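You operate a simulated robot arm through the tools that you are given. There is no shell and no other tool.

The job below is to be done with a simulated robot arm. You get a single attempt, and the scene is never put back.

TASK
Set the oxygen meter to 20.9 % and press Store.
Fine: stand the blue cap on the grey plate beside the sensor; leave the meter on.

It is judged by the outcome, as a careful person would: the job done as asked, and still so three seconds after it is handed in. It fails if anything else is knocked over, pushed out of place, dropped, spilled or broken. Lids that push on must go on centred and level and be pressed home; caps that screw on are set level and turned clockwise until they are tight.

THE ROBOT
A 7-joint arm with a two-finger parallel gripper, fixed in place. Base frame: the origin is at the foot of the arm, x ahead of it, y to its left, z up; the work surface is at about z = 0.87. Units: m, rad, N and s.
With the tool pointing down near the work surface it reaches from about 0.38 to 0.74 m from the base axis. Its first joint turns from -2.496 to 2.496 rad. Payload 3 kg.
Tool frame: the origin (TCP) lies between the finger pads and is the grasp point; the fingertips stand 0.03 m ahead of it; z points along the fingers, y is the line along which they close. The gripper opens to 0.11 m. The fingers are 0.02 m wide and 0.01 m thick; the gripper's body (0.048 by 0.112 m) begins 0.055 m behind the TCP.
Orientation is that of the tool frame in the base frame, as a unit quaternion [x, y, z, w]. With the fingers straight down and closing along the base's y, the tool's x points along the base's -x, its y along +y and its z along -z.

THE INTERFACE
- The arm moves only by the tool drive_tool. Its argument "steps" is a list of rows, each a list of 7 numbers: the turn, a rotation vector about the tool's x, y, z in rad, then the shift along the tool's x, y, z in mm, then the closure in counts, from 0 (fully open) to 255 (shut). In form: [[ax, ay, az, tx, ty, tz, claw], ...]. A call has 1 to 20 rows; each row shifts and turns the commanded pose from where the row before left it, along the tool's axes as they then stand. Each row takes 0.2 s and may step no farther than 0.05 m and 0.15 rad from the row before; otherwise, or with a gripper value out of range, the whole call is refused. Where a pose cannot be reached the arm comes as near as it can. A force on the tool above 40 N (or 10 N above the force at the start of the call, whichever is more), or a blocked arm, ends the call early, and 0.2 s more pass. Each finger travels about 0.108 m/s and halts on what it meets, pressing with about 41 N; the grip force reading is that of the motor and also rises with nothing between the fingers. The clock runs only during rows and for 0.2 s after the last one: add rows that do not move to give the fingers time. The reply holds the time, the measured pose of the TCP, the force on the tool along the base axes, the opening and the grip force, in the units named above and with some noise, with the torque about the TCP (base axes, N m) and any sound that the robot's microphone picked up, and new pictures: "show" is both (left out), scene, wrist or none.
- Cameras (640 x 400 px; columns grow to the right, rows downward): "scene" is fixed at [0.2188, -0.6509, 1.6538]; the picture's right is [0.52, -0.85, 0.00], its down [-0.52, -0.32, -0.79] and it looks along [0.68, 0.41, -0.61] (base axes); focal length 373 px, centre (320, 200). "wrist" rides on the gripper at [0.072, 0.017, -0.103] in the tool frame; the picture's right is [-0.23, 0.97, 0.00], its down [-0.76, -0.18, -0.62] and it looks along [-0.61, -0.14, 0.78] (tool axes); focal length 222 px, centre (320, 200). There is no depth. A picture from a camera that has moved, and an enlarged one, comes with that camera's place and axes in the base frame and with its lens.
- raise_lower(by): slides the trunk up (or, below 0, down) by that many m; the arm rides with it, the base frame stays. It gives what a move gives, with no picture.
- zoom(camera, box): a new picture of the part [left, top, right, bottom] of that camera's present view, enlarged. The clock stands still meanwhile.
- job_done(): hands the job in; it is judged then, once.

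Nothing tells you positions but the pictures and the camera data. Unless the task says otherwise, let go and move clear before handing in.

The tools are called as a command line: name --pt "numbers of a row" for each row, then --argument value for the rest, lists and objects as JSON in quotes. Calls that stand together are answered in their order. drive_tool: Moves the arm, as the interface text tells. Its arguments: {"type":"object","properties":{"steps":{"type":"array","items":{"type":"array","items":{"type":"number"}}},"show":{"type":"string","enum":["both","scene","wrist","none"]}},"required":["steps"]} The other tools are called the same way: raise_lower (by) slides the trunk up or down; zoom (camera, box) takes an enlarged picture of a part of a camera's view; job_done () hands the job in.

At the start:

```text
clock: 0.0
position: [0.754, -0.094, 1.1947]
tcp_rot: [0.0, 1.0, 0.0, 0.0]
wrist_force: [-0.1, 0.0, 0.2]
ft_torque: [-0.02, 0.01, -0.02]
finger_gap: 0.1099
gripper_force: 0.1
trunk travel left (down, up): [-0.8, 0.09]
```

scene: 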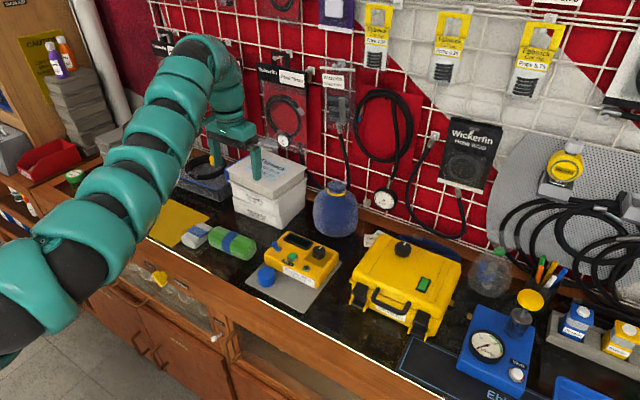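
wrist: 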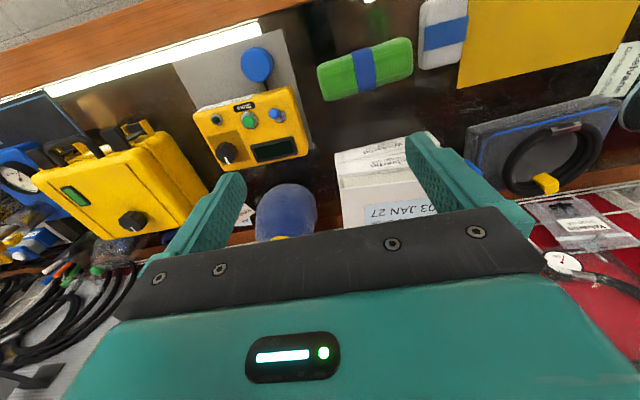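

I see a yellow meter on a grey plate with a blue cap nearby, plus a yellow case, a blue gauge base and other items on the bench. I'll zoom in on the meter before I move anything.

zoom --camera "scene" --box '[230, 210, 360, 320]'

zoom --camera "wrist" --box '[170, 20, 330, 190]'

```text
3.64 times, centred on (295, 265) of scene
camera zoom: at [0.2188, -0.6509, 1.6538], right [0.52, -0.85, 0.0], down [-0.52, -0.32, -0.79], along [0.68, 0.41, -0.61], focal length 1356 px, centre (411, -36)
```

zoom: 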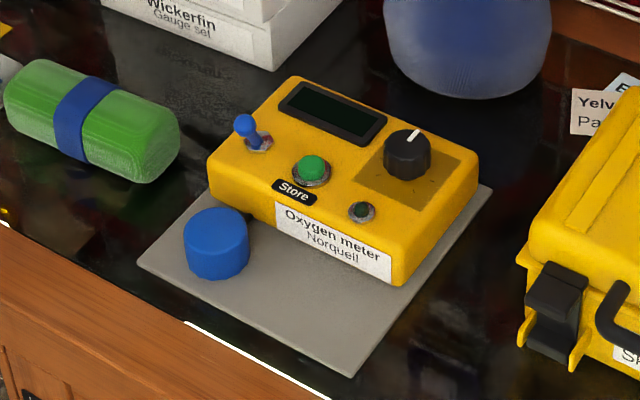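

```text
2.35 times, centred on (250, 105) of wrist
camera zoom: at [0.6821, -0.0777, 1.2964], right [0.23, 0.97, 0.0], down [0.76, -0.18, 0.62], along [0.61, -0.14, -0.78], focal length 523 px, centre (485, 424)
```

zoom: 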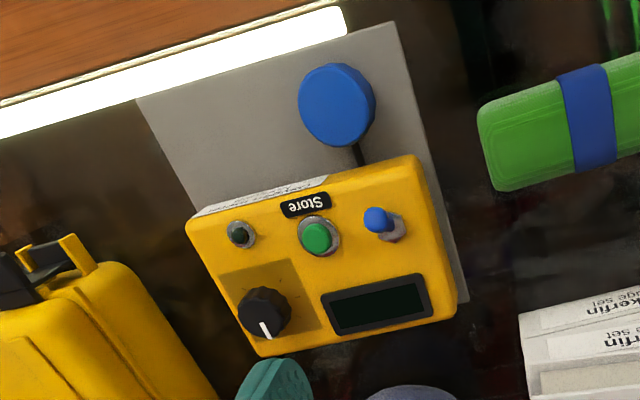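

The meter sits squarely on the plate, with the front face at about x≈0.76. The blue cap is in front of it at roughly (0.71, -0.18). I'll move back and down to get a close view of the cap and the controls.

drive_tool --pt "0 0 0 20.7 -12.2 30 0" --pt "0 0 0 20.7 -12.2 30 0" --pt "0 0 0 20.7 -12.2 30 0" --pt "0 0 0 20.7 -12.2 30 0" --pt "0 0 0 20.7 -12.2 30 0" --pt "0 0 0 20.7 -12.2 30 0" --show "both"

```text
clock: 1.4
position: [0.709, -0.1283, 1.1253]
tcp_rot: [0.0, 1.0, 0.0, -0.001]
wrist_force: [-0.6, -0.2, -0.1]
ft_torque: [-0.05, 0.0, 0.03]
finger_gap: 0.1098
gripper_force: 0.0
out of reach, approached as far as the arm can: row 3, 4, 5, 6
trunk travel left (down, up): [-0.8, 0.09]
camera wrist: at [0.6368, -0.1133, 1.227], right [0.23, 0.97, 0.0], down [0.76, -0.18, 0.62], along [0.61, -0.14, -0.78], focal length 222 px, centre (320, 200)
```

scene: 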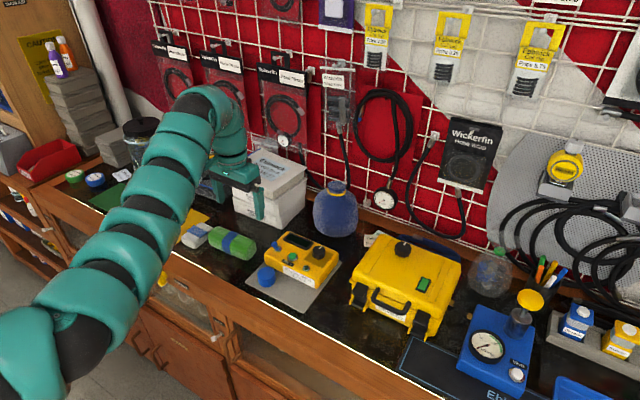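
wrist: 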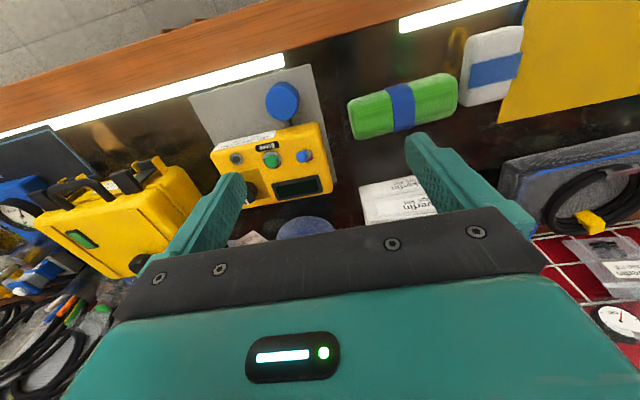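

Rows 3 to 6 were out of reach because the arm sits too high at this trunk height. I'll lower the trunk by 0.12 m, which keeps the fingertips well above the cap and the bench items.

raise_lower --by -0.12

```text
clock: 2.9
position: [0.7083, -0.13, 1.0044]
tcp_rot: [0.001, 1.0, 0.0, -0.001]
wrist_force: [-0.5, 0.2, 0.1]
ft_torque: [0.03, 0.01, -0.02]
finger_gap: 0.1102
gripper_force: 0.1
trunk travel left (down, up): [-0.68, 0.21]
```

The TCP is now at z≈1.00 with no contact. I'll pull back toward the robot a little for a closer look at the cap and panel, and to check how the commanded pose tracks.

drive_tool --pt "0 0 0 26 -12 -10 0" --pt "0 0 0 26 -12 -10 0" --pt "0 0 0 26 -12 -5 0" --show "both"

```text
clock: 3.7
position: [0.7103, -0.1297, 1.0052]
tcp_rot: [0.0, 1.0, -0.001, -0.002]
wrist_force: [0.5, 0.1, -0.1]
ft_torque: [0.0, 0.0, -0.01]
finger_gap: 0.1103
gripper_force: 0.0
out of reach, approached as far as the arm can: row 1, 2, 3
trunk travel left (down, up): [-0.68, 0.21]
camera wrist: at [0.6368, -0.113, 1.1069], right [0.23, 0.97, 0.0], down [0.76, -0.18, 0.62], along [0.61, -0.14, -0.78], focal length 222 px, centre (320, 200)
```

scene: 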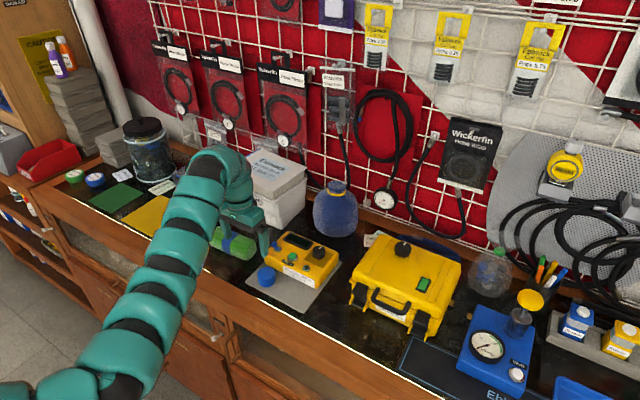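
wrist: 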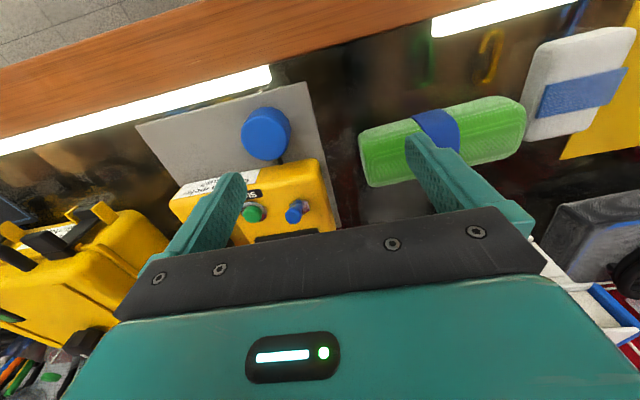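

The arm didn't follow that move. I'll make a small step back along the path I came down, to see whether the commanded pose is clipped and in which direction the arm can move.

drive_tool --pt "0 0 0 0 0 -30 0" --show "none"

drive_tool --pt "0 0 0 -20 0 0 0" --show "none"

```text
clock: 4.1
position: [0.7079, -0.1278, 1.0362]
tcp_rot: [0.002, 1.0, 0.0, -0.001]
wrist_force: [0.3, -0.2, -0.6]
ft_torque: [0.0, -0.02, -0.01]
finger_gap: 0.1101
gripper_force: 0.0
trunk travel left (down, up): [-0.68, 0.21]
```

```text
clock: 4.5
position: [0.7296, -0.1283, 1.036]
tcp_rot: [0.001, 1.0, 0.001, -0.002]
wrist_force: [0.0, -0.2, 0.2]
ft_torque: [0.0, -0.02, 0.0]
finger_gap: 0.11
gripper_force: 0.1
trunk travel left (down, up): [-0.68, 0.21]
```

The commanded pose is clipped to where the arm actually is. It moves freely up and outward, but going inward or down hits a limit, so the trunk must be lower relative to the tool. I'll raise the tool 0.15 m first and then lower the trunk 0.2 m.

drive_tool --pt "0 0 0 0 0 -50 0" --pt "0 0 0 0 0 -50 0" --pt "0 0 0 0 0 -50 0" --show "none"

raise_lower --by -0.2

drive_tool --pt "0 0 0 25 0 0 0" --pt "0 0 0 25 0 0 0" --show "both"

```text
clock: 5.3
position: [0.7418, -0.1272, 1.1551]
tcp_rot: [0.001, 1.0, 0.001, 0.0]
wrist_force: [-0.1, -0.4, -0.6]
ft_torque: [-0.02, 0.01, -0.01]
finger_gap: 0.1102
gripper_force: 0.2
out of reach, approached as far as the arm can: row 3
trunk travel left (down, up): [-0.68, 0.21]
```

```text
clock: 7.5
position: [0.74, -0.1282, 0.9556]
tcp_rot: [0.001, 1.0, 0.0, 0.0]
wrist_force: [-0.2, -0.8, 0.4]
ft_torque: [0.0, 0.03, 0.0]
finger_gap: 0.1099
gripper_force: 0.1
trunk travel left (down, up): [-0.48, 0.41]
```

```text
clock: 7.8
position: [0.7295, -0.1286, 0.9543]
tcp_rot: [0.001, 1.0, 0.002, 0.009]
wrist_force: [-4.0, -3.0, 10.4]
ft_torque: [0.59, 0.19, 0.39]
finger_gap: 0.1089
gripper_force: 0.1
out of reach, approached as far as the arm can: row 1
trunk travel left (down, up): [-0.48, 0.41]
stopped in row 1: the force on the tool passed its limit at 48 N (the readings are from after the stop); the commanded pose is now the measured one
camera wrist: at [0.6559, -0.1119, 1.0543], right [0.23, 0.97, 0.01], down [0.75, -0.18, 0.64], along [0.62, -0.14, -0.77], focal length 222 px, centre (320, 200)
```

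scene: 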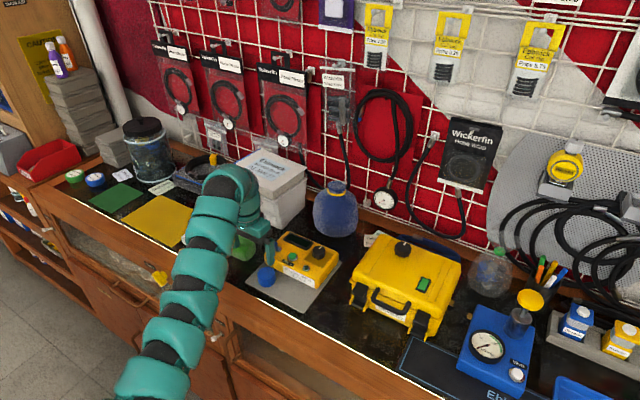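
wrist: 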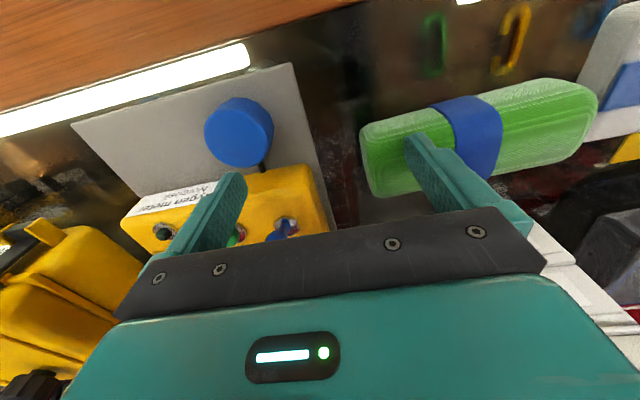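

The +y finger touched the top of the green item: the force is upward and the torque matches that finger. I'll raise the trunk slightly to break contact, then check the scene.

raise_lower --by 0.06

zoom --camera "scene" --box '[170, 200, 360, 320]'

zoom --camera "wrist" --box '[60, 40, 340, 260]'

```text
clock: 8.8
position: [0.7294, -0.1282, 1.0122]
tcp_rot: [0.001, 1.0, 0.001, 0.008]
wrist_force: [-1.4, 0.4, 0.3]
ft_torque: [0.02, 0.02, -0.04]
finger_gap: 0.1099
gripper_force: 0.2
trunk travel left (down, up): [-0.54, 0.35]
```

```text
3.33 times, centred on (265, 260) of scene
camera zoom: at [0.2188, -0.6509, 1.6538], right [0.52, -0.85, 0.0], down [-0.52, -0.32, -0.79], along [0.68, 0.41, -0.61], focal length 1243 px, centre (503, 0)
```

zoom: 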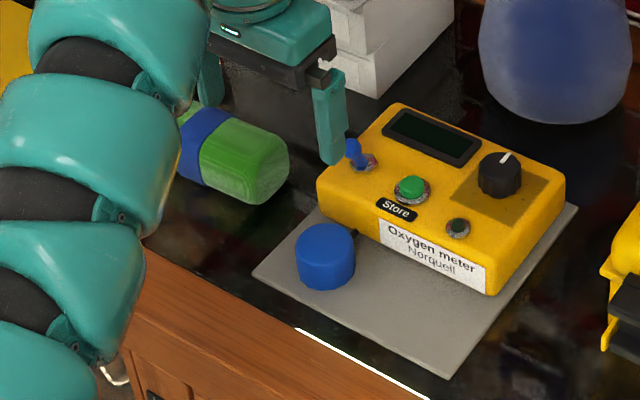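

```text
1.82 times, centred on (200, 150) of wrist
camera zoom: at [0.6557, -0.1115, 1.1136], right [0.23, 0.97, 0.01], down [0.75, -0.18, 0.63], along [0.62, -0.14, -0.77], focal length 404 px, centre (538, 291)
```

zoom: 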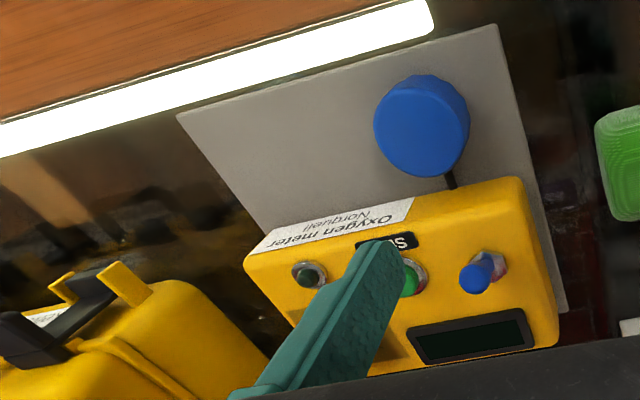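

The green item hasn't moved and the meter is untouched. The wrist folds too sharply in this straight-down posture, so I'll tilt the tool forward a little and see if inward moves become possible.

drive_tool --pt "0 -0.1 0 0 0 0 0" --pt "0 -0.1 0 0 0 0 0" --pt "0 -0.1 0 0 0 0 0" --pt "0 -0.1 0 0 0 0 0" --show "none"

drive_tool --pt "0 0 0 18.4 0 -7.8 0" --pt "0 0 0 18.4 0 -7.8 0" --pt "0 0 0 18.4 0 -7.8 0" --show "scene"

```text
clock: 9.8
position: [0.7297, -0.1273, 1.0129]
tcp_rot: [0.001, 0.994, 0.002, 0.108]
wrist_force: [0.5, -0.1, -0.1]
ft_torque: [0.01, 0.01, -0.01]
finger_gap: 0.1099
gripper_force: 0.2
out of reach, approached as far as the arm can: row 3, 4
trunk travel left (down, up): [-0.54, 0.35]
```

```text
clock: 10.7
position: [0.7287, -0.1286, 1.0127]
tcp_rot: [0.002, 0.994, 0.002, 0.108]
wrist_force: [-0.2, -0.7, -0.5]
ft_torque: [0.03, 0.04, 0.0]
finger_gap: 0.1101
gripper_force: 0.1
out of reach, approached as far as the arm can: row 1, 2, 3
trunk travel left (down, up): [-0.54, 0.35]
```

scene: 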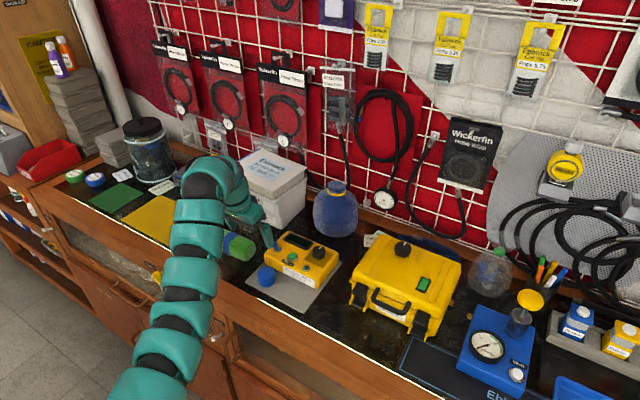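

Tilting at this height doesn't help. I'll raise the trunk back to its starting height, untilt the tool, and probe other directions from there with room to spare.

raise_lower --by 0.26

drive_tool --pt "0 0.1 0 0 0 0 0" --pt "0 0.1 0 0 0 0 0" --show "none"

drive_tool --pt "0 0 0 0 0 30 0" --pt "0 0 0 0 0 30 0" --pt "0 0 0 0 0 30 0" --pt "0 0 0 0 0 30 0" --show "none"

drive_tool --pt "0 0 0 -20 0 0 0" --pt "0 0 0 -20 0 0 0" --pt "0 0 0 0 0 30 0" --pt "0 0 0 0 0 30 0" --show "scene"

```text
clock: 13.3
position: [0.7296, -0.128, 1.273]
tcp_rot: [0.002, 0.994, 0.002, 0.108]
wrist_force: [0.2, 0.1, 0.7]
ft_torque: [-0.01, -0.01, 0.01]
finger_gap: 0.1102
gripper_force: 0.1
trunk travel left (down, up): [-0.8, 0.09]
```

```text
clock: 13.9
position: [0.7291, -0.1293, 1.2731]
tcp_rot: [0.003, 1.0, 0.002, 0.007]
wrist_force: [0.5, 0.4, 0.4]
ft_torque: [-0.01, 0.0, -0.02]
finger_gap: 0.1101
gripper_force: 0.0
trunk travel left (down, up): [-0.8, 0.09]
```

```text
clock: 14.9
position: [0.7307, -0.1294, 1.1539]
tcp_rot: [0.002, 1.0, 0.001, 0.007]
wrist_force: [0.0, -1.1, -0.4]
ft_torque: [0.01, 0.03, 0.03]
finger_gap: 0.1103
gripper_force: 0.0
trunk travel left (down, up): [-0.8, 0.09]
```

```text
clock: 15.9
position: [0.7738, -0.126, 1.0939]
tcp_rot: [0.0, 1.0, 0.002, 0.008]
wrist_force: [-0.2, 0.8, -0.6]
ft_torque: [0.01, 0.01, -0.02]
finger_gap: 0.1102
gripper_force: 0.0
trunk travel left (down, up): [-0.8, 0.09]
```

scene: 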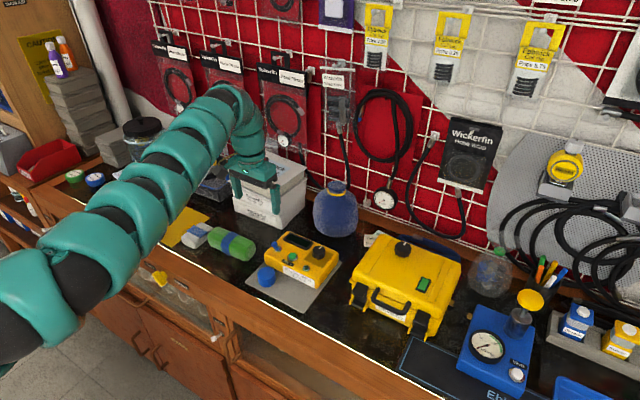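

With the trunk at its original height, moving outward and down works well: I'm now at (0.774, -0.126, 1.094). I'll go lower over the meter area, then test moving inward at the lower height.

drive_tool --pt "0 0 0 0 -25 15 0" --pt "0 0 0 0 -25 15 0" --pt "0 0 0 0 -25 15 0" --show "none"

drive_tool --pt "0 0 0 25 0 0 0" --pt "0 0 0 25 0 0 0" --pt "0 0 0 25 0 0 0" --show "both"

```text
clock: 16.7
position: [0.775, -0.2022, 1.0503]
tcp_rot: [0.002, 1.0, 0.002, 0.008]
wrist_force: [-0.9, -0.3, -0.5]
ft_torque: [0.04, -0.01, 0.0]
finger_gap: 0.1099
gripper_force: 0.1
trunk travel left (down, up): [-0.8, 0.09]
```

```text
clock: 17.5
position: [0.6993, -0.2031, 1.0494]
tcp_rot: [0.001, 1.0, 0.001, 0.008]
wrist_force: [-1.8, 1.6, -1.8]
ft_torque: [-0.13, -0.14, -0.03]
finger_gap: 0.1103
gripper_force: 0.0
trunk travel left (down, up): [-0.8, 0.09]
camera wrist: at [0.6255, -0.1858, 1.1505], right [0.23, 0.97, 0.0], down [0.75, -0.18, 0.64], along [0.62, -0.14, -0.77], focal length 222 px, centre (320, 200)
```

scene: 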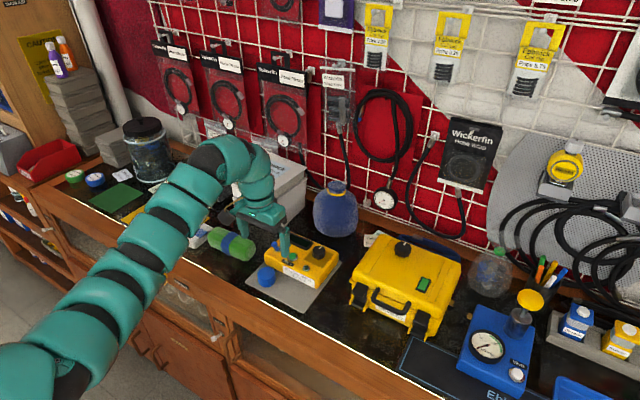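
wrist: 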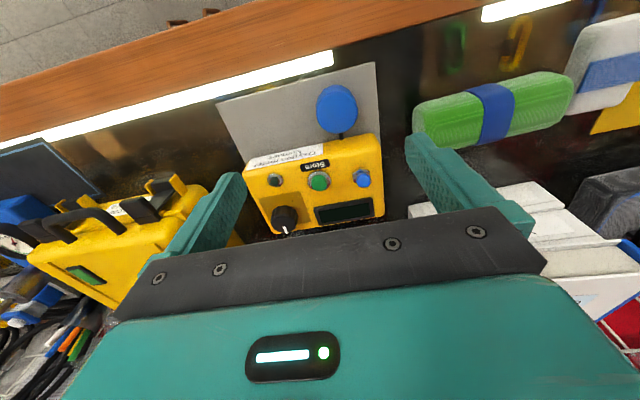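

All of those moves were reachable. I'll come back a bit more to view the cap and panel, then zoom in for precise positions.

drive_tool --pt "0 0 0 25 0 8 0" --pt "0 0 0 25 0 8 0" --pt "0 0 0 20 0 8 0" --show "wrist"

zoom --camera "wrist" --box '[200, 60, 400, 220]'

zoom --camera "scene" --box '[230, 210, 360, 320]'

```text
clock: 18.3
position: [0.6426, -0.2017, 1.0006]
tcp_rot: [0.001, 1.0, 0.001, 0.009]
wrist_force: [-0.4, -0.1, -0.9]
ft_torque: [-0.02, -0.02, -0.02]
finger_gap: 0.1103
gripper_force: 0.0
out of reach, approached as far as the arm can: row 1, 2
trunk travel left (down, up): [-0.8, 0.09]
camera wrist: at [0.5686, -0.1849, 1.1004], right [0.23, 0.97, 0.01], down [0.75, -0.18, 0.64], along [0.62, -0.14, -0.77], focal length 222 px, centre (320, 200)
```

wrist: 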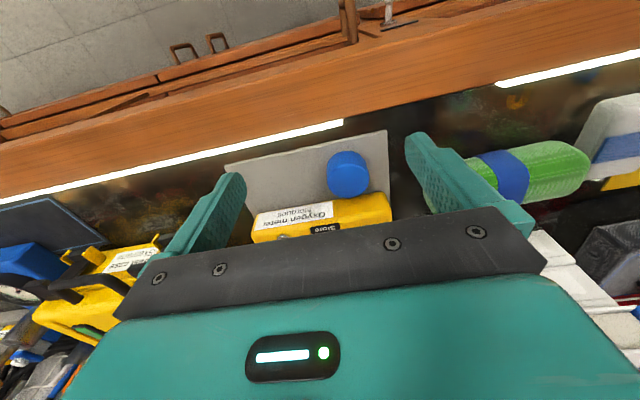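

```text
2.50 times, centred on (300, 140) of wrist
camera zoom: at [0.5686, -0.1849, 1.1004], right [0.23, 0.97, 0.01], down [0.75, -0.18, 0.64], along [0.62, -0.14, -0.77], focal length 555 px, centre (370, 350)
```

zoom: 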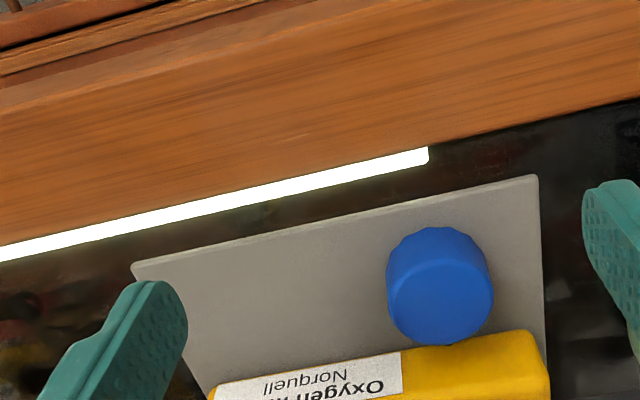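

```text
3.64 times, centred on (295, 265) of scene
camera zoom: at [0.2188, -0.6509, 1.6538], right [0.52, -0.85, 0.0], down [-0.52, -0.32, -0.79], along [0.68, 0.41, -0.61], focal length 1356 px, centre (411, -36)
```

zoom: 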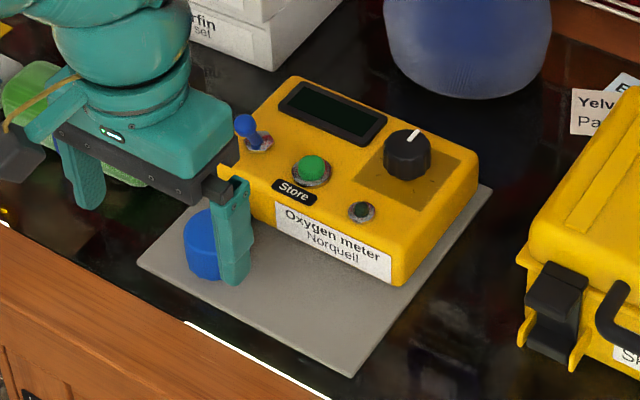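

The cap is centred at about (0.710, -0.184), roughly 47 mm across and 25–30 mm tall. I'll level the tool, then hover above the cap with the fingers straddling it along y.

drive_tool --pt "0 0.018 0 -22 6 5 0" --pt "0 0 0 -22 6 5 0" --pt "0 0 0 -23 6 5 0" --pt "0 0 0 0 0 15 0" --show "both"

zoom --camera "wrist" --box '[200, 60, 440, 220]'

zoom --camera "scene" --box '[230, 210, 360, 320]'

```text
clock: 19.3
position: [0.7111, -0.1841, 0.9702]
tcp_rot: [0.002, 1.0, 0.002, -0.001]
wrist_force: [0.0, -0.8, 0.3]
ft_torque: [-0.01, 0.0, -0.05]
finger_gap: 0.1099
gripper_force: 0.0
trunk travel left (down, up): [-0.8, 0.09]
camera wrist: at [0.6386, -0.1678, 1.0719], right [0.23, 0.97, 0.0], down [0.76, -0.18, 0.62], along [0.61, -0.14, -0.78], focal length 222 px, centre (320, 200)
```

scene: 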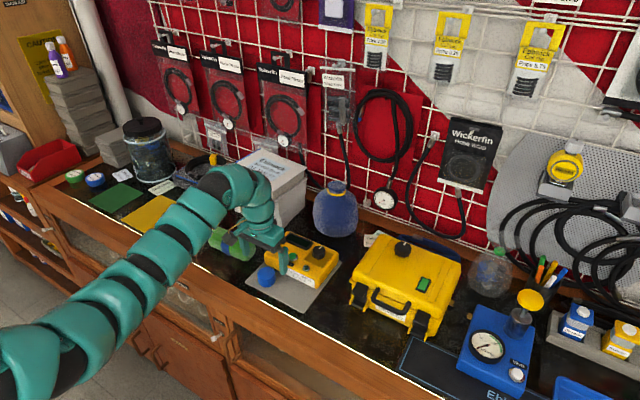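
wrist: 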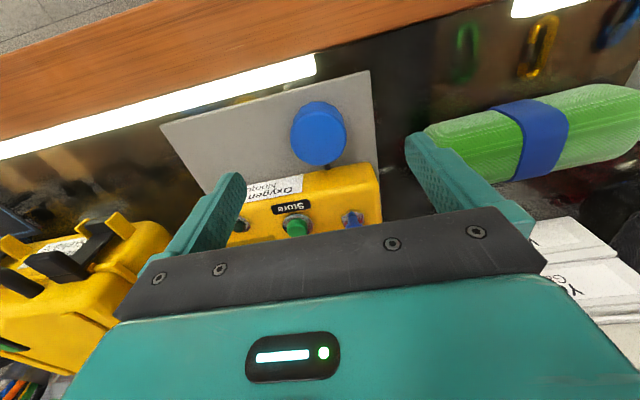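

```text
2.50 times, centred on (320, 140) of wrist
camera zoom: at [0.6386, -0.1678, 1.0719], right [0.23, 0.97, 0.0], down [0.76, -0.18, 0.62], along [0.61, -0.14, -0.78], focal length 555 px, centre (320, 350)
```

zoom: 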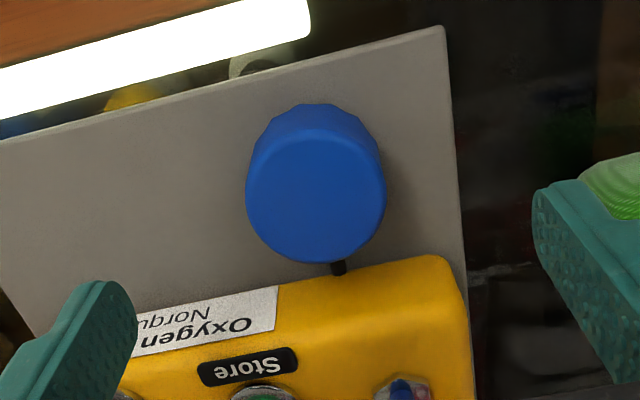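

```text
3.64 times, centred on (295, 265) of scene
camera zoom: at [0.2188, -0.6509, 1.6538], right [0.52, -0.85, 0.0], down [-0.52, -0.32, -0.79], along [0.68, 0.41, -0.61], focal length 1356 px, centre (411, -36)
```

zoom: 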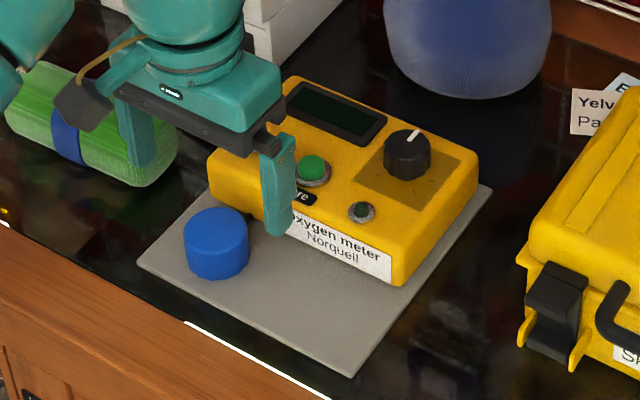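

The tool is centred over the cap (about 0.709, -0.184) and the fingers are clear of the green item and the meter. I'll go straight down to cap height before closing.

drive_tool --pt "0 0 0 0 0 20 0" --pt "0 0 0 0 0 20 0" --pt "0 0 0 0 0 15 0" --show "both"

zoom --camera "scene" --box '[230, 210, 360, 320]'

zoom --camera "wrist" --box '[200, 60, 440, 220]'

```text
clock: 20.1
position: [0.7119, -0.1843, 0.9151]
tcp_rot: [0.001, 1.0, 0.002, -0.001]
wrist_force: [-0.5, 0.2, 0.4]
ft_torque: [0.01, 0.04, 0.02]
finger_gap: 0.11
gripper_force: 0.0
trunk travel left (down, up): [-0.8, 0.09]
camera wrist: at [0.6392, -0.1677, 1.0176], right [0.23, 0.97, 0.0], down [0.76, -0.18, 0.62], along [0.61, -0.14, -0.78], focal length 222 px, centre (320, 200)
```

scene: 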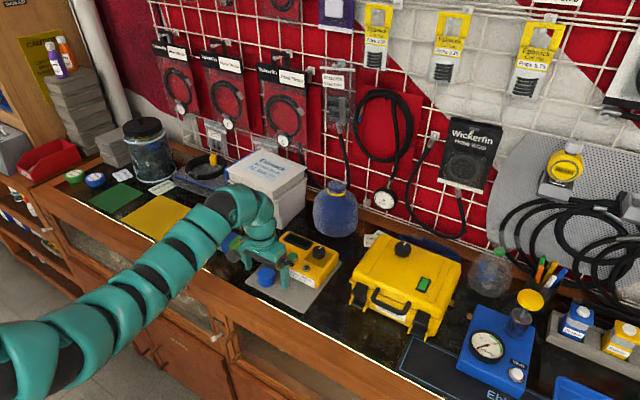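
wrist: 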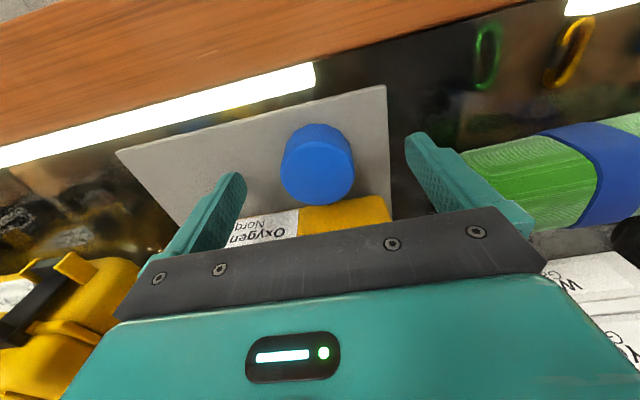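

```text
3.64 times, centred on (295, 265) of scene
camera zoom: at [0.2188, -0.6509, 1.6538], right [0.52, -0.85, 0.0], down [-0.52, -0.32, -0.79], along [0.68, 0.41, -0.61], focal length 1356 px, centre (411, -36)
```

zoom: 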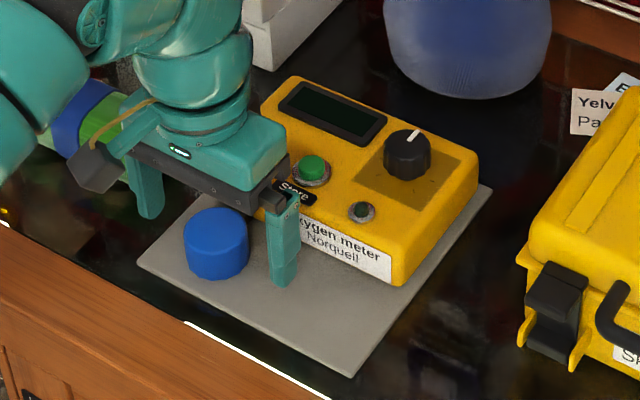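

```text
2.50 times, centred on (320, 140) of wrist
camera zoom: at [0.6392, -0.1677, 1.0176], right [0.23, 0.97, 0.0], down [0.76, -0.18, 0.62], along [0.61, -0.14, -0.78], focal length 555 px, centre (320, 350)
```

zoom: 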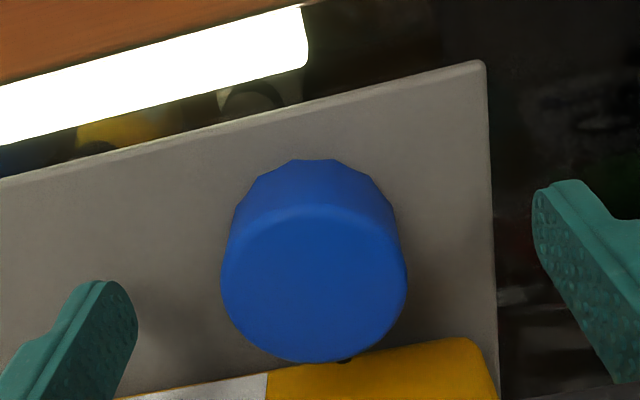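

The cap top is at z≈0.90 and its centre at (0.710, -0.1855). I'll lower about 4 mm more, shift 1 mm in y, then close on the cap gradually.

drive_tool --pt "0 0 0 1 -1.2 4 0" --pt "0 0 0 0 0 0 70" --pt "0 0 0 0 0 0 130" --pt "0 0 0 0 0 0 145" --pt "0 0 0 0 0 0 155" --pt "0 0 0 0 0 0 165" --pt "0 0 0 0 0 0 165" --show "wrist"

```text
clock: 21.7
position: [0.7101, -0.1843, 0.9136]
tcp_rot: [0.001, 1.0, 0.002, -0.002]
wrist_force: [0.5, 0.4, 0.3]
ft_torque: [-0.04, -0.04, -0.02]
finger_gap: 0.0448
gripper_force: 41.3
trunk travel left (down, up): [-0.8, 0.09]
camera wrist: at [0.6381, -0.1685, 1.0144], right [0.23, 0.97, 0.0], down [0.76, -0.18, 0.62], along [0.61, -0.14, -0.78], focal length 222 px, centre (320, 200)
```

wrist: 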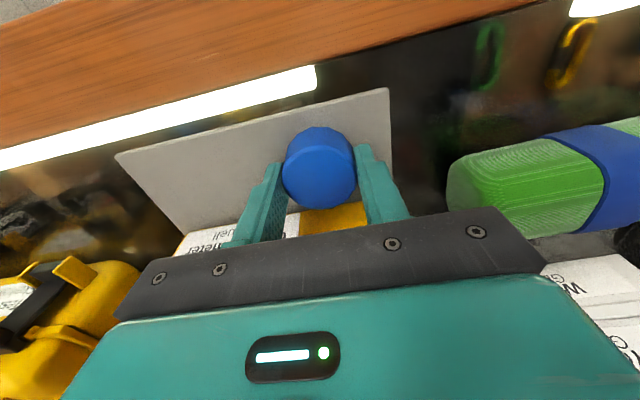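

The cap is gripped at 44.8 mm with no side load. I'll pull up a few millimetres gently to see whether it's a push-on or a screw cap.

drive_tool --pt "0 0 0 0 0 -1.5 165" --pt "0 0 0 0 0 -1.5 165" --show "none"

zoom --camera "scene" --box '[230, 210, 360, 320]'

```text
clock: 22.3
position: [0.7096, -0.1864, 0.9143]
tcp_rot: [0.001, 1.0, 0.002, -0.001]
wrist_force: [-0.7, 0.3, -0.8]
ft_torque: [-0.02, 0.01, 0.01]
finger_gap: 0.0445
gripper_force: 40.7
trunk travel left (down, up): [-0.8, 0.09]
```

```text
3.64 times, centred on (295, 265) of scene
camera zoom: at [0.2188, -0.6509, 1.6538], right [0.52, -0.85, 0.0], down [-0.52, -0.32, -0.79], along [0.68, 0.41, -0.61], focal length 1356 px, centre (411, -36)
```

zoom: 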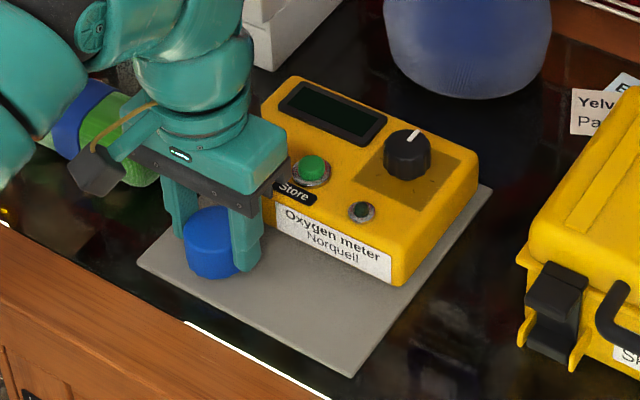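

There's almost no resistance so far. I'll keep lifting in small steps and watch the force and the picture.

drive_tool --pt "0 0 0 0 0 -2 165" --pt "0 0 0 0 0 -2 165" --pt "0 0 0 0 0 -2 165" --show "none"

zoom --camera "scene" --box '[230, 210, 360, 320]'

zoom --camera "wrist" --box '[200, 80, 440, 240]'

```text
clock: 23.1
position: [0.7105, -0.1854, 0.9211]
tcp_rot: [0.001, 1.0, 0.002, -0.001]
wrist_force: [-0.9, 0.2, -0.8]
ft_torque: [-0.02, 0.03, -0.01]
finger_gap: 0.0447
gripper_force: 41.5
trunk travel left (down, up): [-0.8, 0.09]
```

```text
3.64 times, centred on (295, 265) of scene
camera zoom: at [0.2188, -0.6509, 1.6538], right [0.52, -0.85, 0.0], down [-0.52, -0.32, -0.79], along [0.68, 0.41, -0.61], focal length 1356 px, centre (411, -36)
```

zoom: 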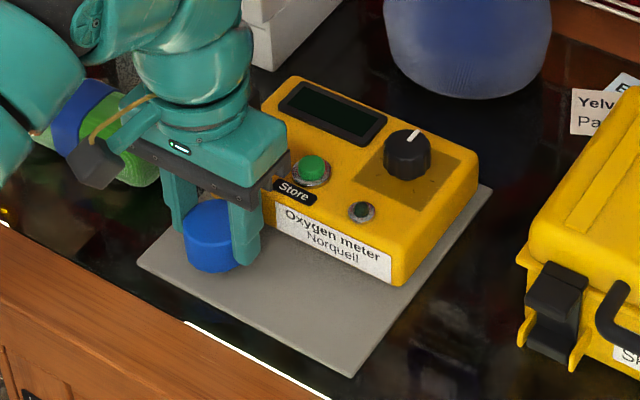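

```text
2.50 times, centred on (320, 160) of wrist
camera zoom: at [0.6383, -0.169, 1.0227], right [0.23, 0.97, 0.0], down [0.76, -0.18, 0.62], along [0.61, -0.14, -0.78], focal length 555 px, centre (320, 300)
```

zoom: 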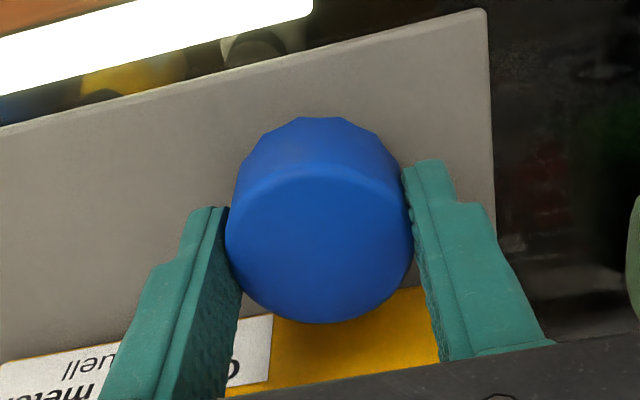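

The cap lifts freely and the plate and meter stay put, so it's a simple slip-on cap. I'll lift it well clear of the sensor.

drive_tool --pt "0 0 0 0 0 -10 165" --pt "0 0 0 0 0 -15 165" --pt "0 0 0 0 0 -20 165" --show "both"

zoom --camera "scene" --box '[230, 210, 360, 320]'

zoom --camera "wrist" --box '[180, 60, 440, 240]'

```text
clock: 23.9
position: [0.71, -0.1855, 0.9656]
tcp_rot: [0.001, 1.0, 0.002, -0.001]
wrist_force: [-0.4, -0.5, 0.2]
ft_torque: [0.02, 0.05, -0.01]
finger_gap: 0.0445
gripper_force: 41.1
trunk travel left (down, up): [-0.8, 0.09]
camera wrist: at [0.6378, -0.1687, 1.0675], right [0.23, 0.97, 0.0], down [0.76, -0.18, 0.62], along [0.6, -0.14, -0.78], focal length 222 px, centre (320, 200)
```

scene: 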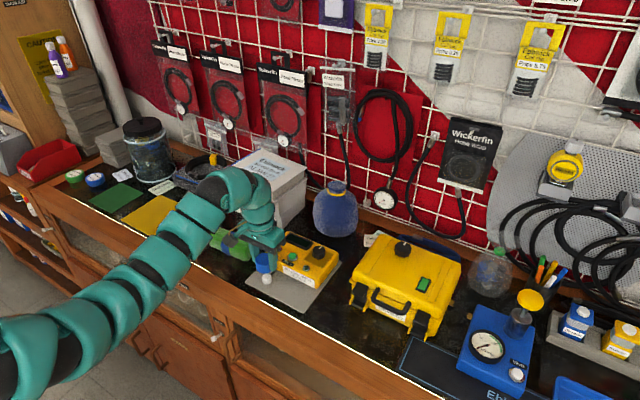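
wrist: 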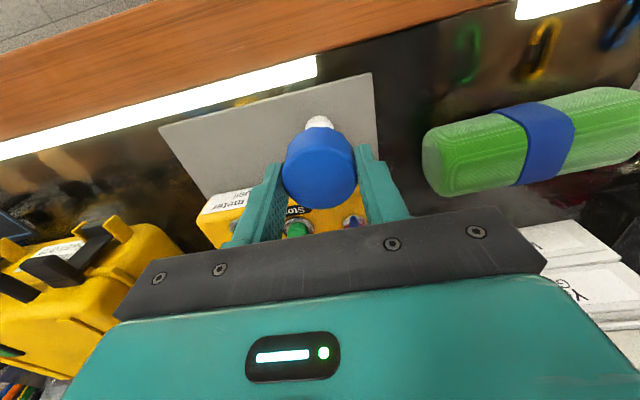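

```text
3.64 times, centred on (295, 265) of scene
camera zoom: at [0.2188, -0.6509, 1.6538], right [0.52, -0.85, 0.0], down [-0.52, -0.32, -0.79], along [0.68, 0.41, -0.61], focal length 1356 px, centre (411, -36)
```

zoom: 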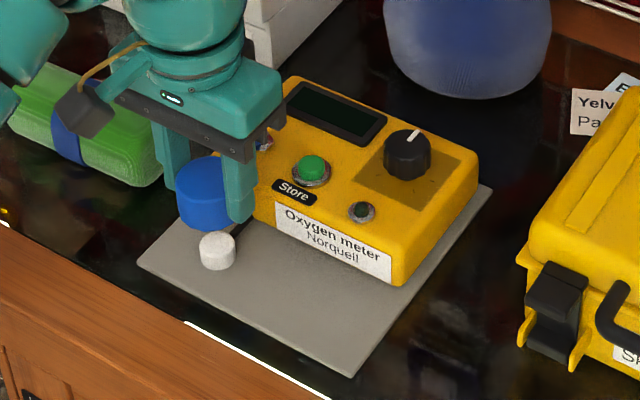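

```text
2.22 times, centred on (310, 150) of wrist
camera zoom: at [0.6378, -0.1687, 1.0675], right [0.23, 0.97, 0.0], down [0.76, -0.18, 0.62], along [0.6, -0.14, -0.78], focal length 494 px, centre (342, 311)
```

zoom: 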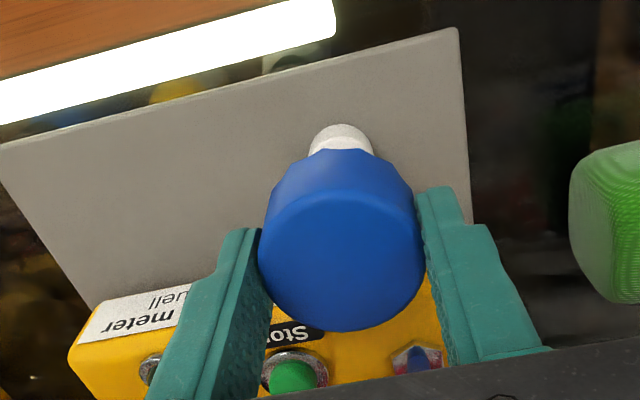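

The cap is off and the white sensor stands where the cap was. I'll carry the cap about 7 cm in -y over the bare part of the plate, then lower it to the height I picked it from.

drive_tool --pt "0 0 0 0 -18 0 165" --pt "0 0 0 0 -18 0 165" --pt "0 0 0 0 -18 0 165" --pt "0 0 0 0 -18 0 165" --pt "0 0 0 0 0 20 165" --pt "0 0 0 0 0 20 165" --pt "0 0 0 0 0 10 165" --show "both"

zoom --camera "scene" --box '[230, 210, 360, 320]'

zoom --camera "wrist" --box '[180, 60, 440, 240]'

```text
clock: 25.5
position: [0.7088, -0.2573, 0.9146]
tcp_rot: [0.001, 1.0, 0.001, -0.001]
wrist_force: [0.6, -0.6, -0.5]
ft_torque: [0.0, 0.0, -0.03]
finger_gap: 0.0445
gripper_force: 40.9
trunk travel left (down, up): [-0.8, 0.09]
camera wrist: at [0.638, -0.2405, 1.017], right [0.23, 0.97, 0.0], down [0.76, -0.18, 0.62], along [0.6, -0.14, -0.78], focal length 222 px, centre (320, 200)
```

scene: 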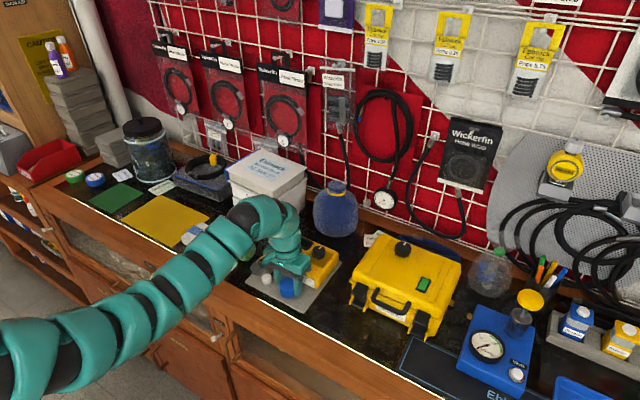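
wrist: 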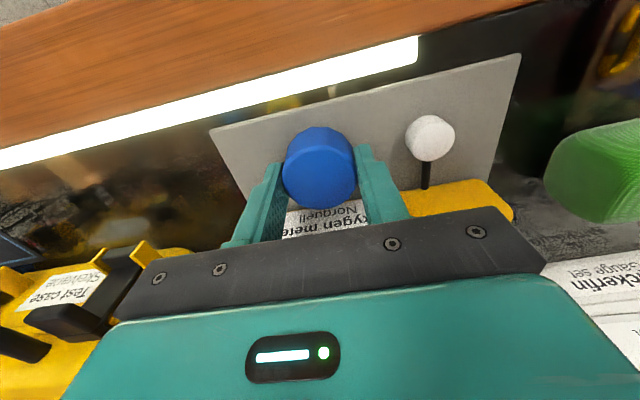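

```text
3.64 times, centred on (295, 265) of scene
camera zoom: at [0.2188, -0.6509, 1.6538], right [0.52, -0.85, 0.0], down [-0.52, -0.32, -0.79], along [0.68, 0.41, -0.61], focal length 1356 px, centre (411, -36)
```

zoom: 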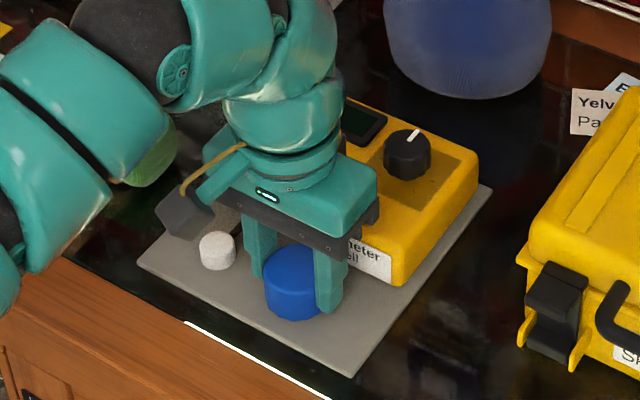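

```text
2.22 times, centred on (310, 150) of wrist
camera zoom: at [0.638, -0.2405, 1.017], right [0.23, 0.97, 0.0], down [0.76, -0.18, 0.62], along [0.6, -0.14, -0.78], focal length 494 px, centre (342, 311)
```

zoom: 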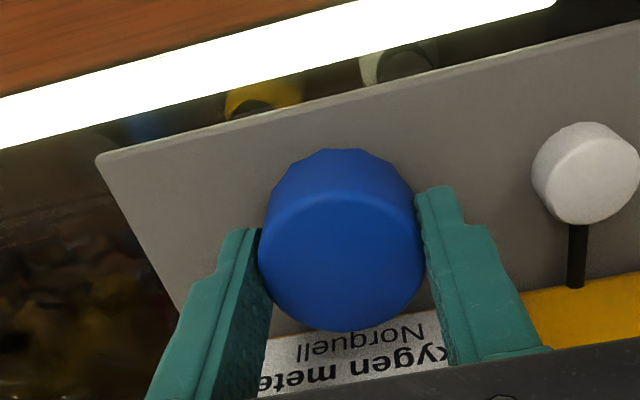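

The cap hangs just above the plate, beside the sensor and well inside the plate's edges. I'll lower it in 1 mm steps and watch for contact force.

drive_tool --pt "0 0 0 0 0 1 165" --pt "0 0 0 0 0 1 165" --pt "0 0 0 0 0 1 165" --show "none"

drive_tool --pt "0 0 0 0 0 1 165" --pt "0 0 0 0 0 0 165" --show "none"

```text
clock: 26.3
position: [0.712, -0.2563, 0.9137]
tcp_rot: [0.0, 1.0, 0.002, -0.001]
wrist_force: [-1.0, -0.6, 2.6]
ft_torque: [-0.13, 0.01, 0.0]
finger_gap: 0.0446
gripper_force: 41.0
trunk travel left (down, up): [-0.8, 0.09]
```

```text
clock: 26.9
position: [0.7094, -0.257, 0.9122]
tcp_rot: [0.002, 1.0, 0.002, 0.001]
wrist_force: [1.3, -1.1, 13.3]
ft_torque: [-0.22, 0.1, 0.03]
finger_gap: 0.0445
gripper_force: 41.2
trunk travel left (down, up): [-0.8, 0.09]
```

The cap has reached the plate, with the force at 13 N. I'll back off that last millimetre and open the fingers gently.

drive_tool --pt "0 0 0 0 0 -0.8 165" --pt "0 0 0 0 0 0 150" --pt "0 0 0 0 0 0 140" --pt "0 0 0 0 0 0 125" --pt "0 0 0 0 0 0 110" --pt "0 0 0 0 0 0 110" --show "wrist"

zoom --camera "wrist" --box '[180, 60, 440, 240]'

zoom --camera "scene" --box '[230, 210, 360, 320]'

```text
clock: 28.3
position: [0.71, -0.2559, 0.9109]
tcp_rot: [0.001, 1.0, 0.002, -0.001]
wrist_force: [-0.2, 0.5, 0.2]
ft_torque: [0.0, -0.01, 0.0]
finger_gap: 0.0626
gripper_force: 0.0
trunk travel left (down, up): [-0.8, 0.09]
camera wrist: at [0.6377, -0.2409, 1.0134], right [0.23, 0.97, 0.0], down [0.76, -0.18, 0.62], along [0.6, -0.14, -0.78], focal length 222 px, centre (320, 200)
```

wrist: 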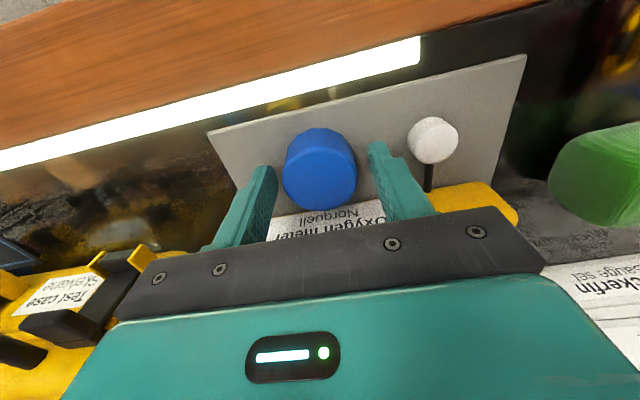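

```text
2.22 times, centred on (310, 150) of wrist
camera zoom: at [0.6377, -0.2409, 1.0134], right [0.23, 0.97, 0.0], down [0.76, -0.18, 0.62], along [0.6, -0.14, -0.78], focal length 494 px, centre (342, 311)
```

zoom: 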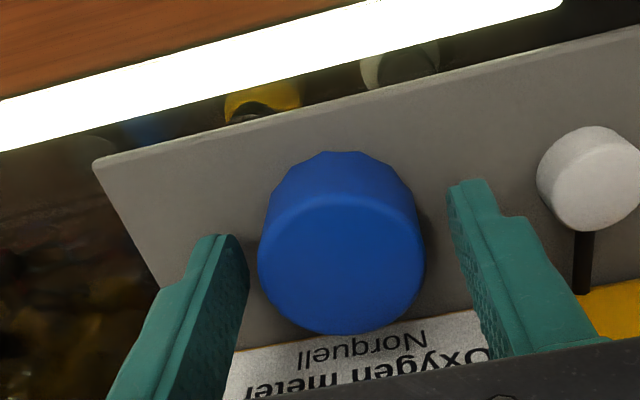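

```text
3.64 times, centred on (295, 265) of scene
camera zoom: at [0.2188, -0.6509, 1.6538], right [0.52, -0.85, 0.0], down [-0.52, -0.32, -0.79], along [0.68, 0.41, -0.61], focal length 1356 px, centre (411, -36)
```

zoom: 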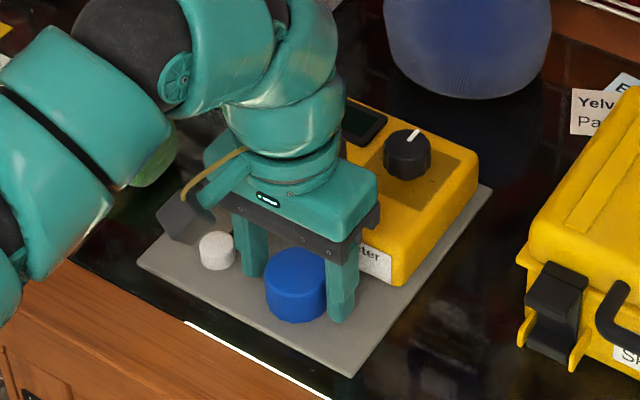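

The cap stands level on the plate beside the sensor. I'll rise straight up clear of it, then look at the meter panel.

drive_tool --pt "0 0 0 0 0 -15 110" --pt "0 0 0 0 0 -30 110" --pt "0 0 0 0 0 -30 110" --pt "0 0 0 0 0 -30 110" --show "both"

zoom --camera "wrist" --box '[200, 60, 440, 230]'

zoom --camera "scene" --box '[230, 210, 360, 320]'

```text
clock: 29.3
position: [0.7113, -0.2578, 1.0171]
tcp_rot: [0.001, 1.0, 0.002, -0.001]
wrist_force: [-0.1, 0.7, -0.3]
ft_torque: [-0.01, 0.02, 0.0]
finger_gap: 0.0625
gripper_force: 0.1
trunk travel left (down, up): [-0.8, 0.09]
camera wrist: at [0.6394, -0.242, 1.1186], right [0.23, 0.97, 0.0], down [0.76, -0.18, 0.62], along [0.61, -0.14, -0.78], focal length 222 px, centre (320, 200)
```

scene: 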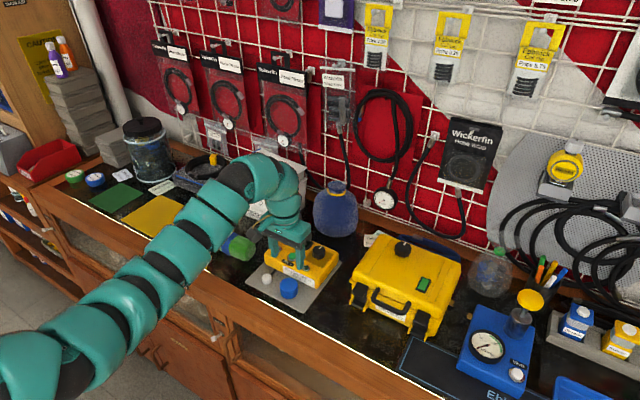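
wrist: 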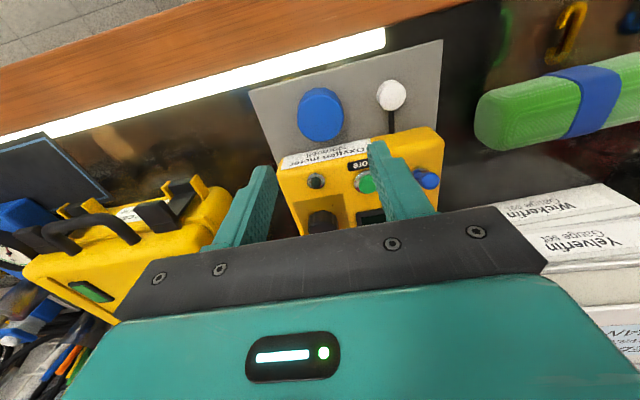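

```text
2.35 times, centred on (320, 145) of wrist
camera zoom: at [0.6394, -0.242, 1.1186], right [0.23, 0.97, 0.0], down [0.76, -0.18, 0.62], along [0.61, -0.14, -0.78], focal length 523 px, centre (320, 329)
```

zoom: 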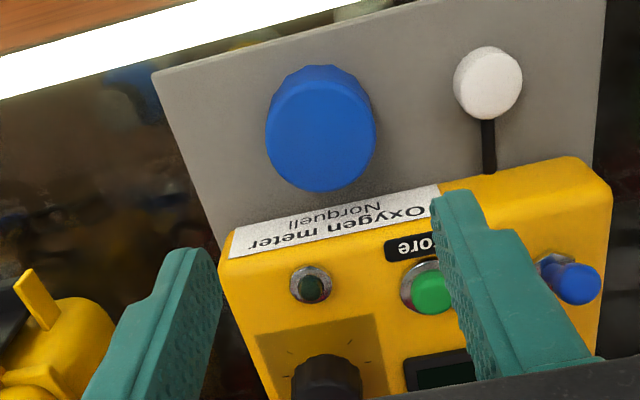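

```text
3.64 times, centred on (295, 265) of scene
camera zoom: at [0.2188, -0.6509, 1.6538], right [0.52, -0.85, 0.0], down [-0.52, -0.32, -0.79], along [0.68, 0.41, -0.61], focal length 1356 px, centre (411, -36)
```

zoom: 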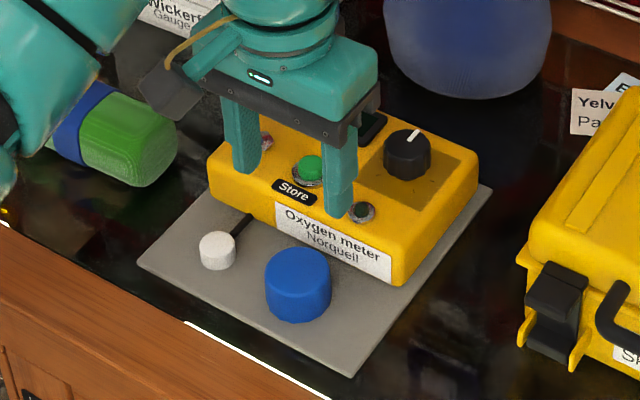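

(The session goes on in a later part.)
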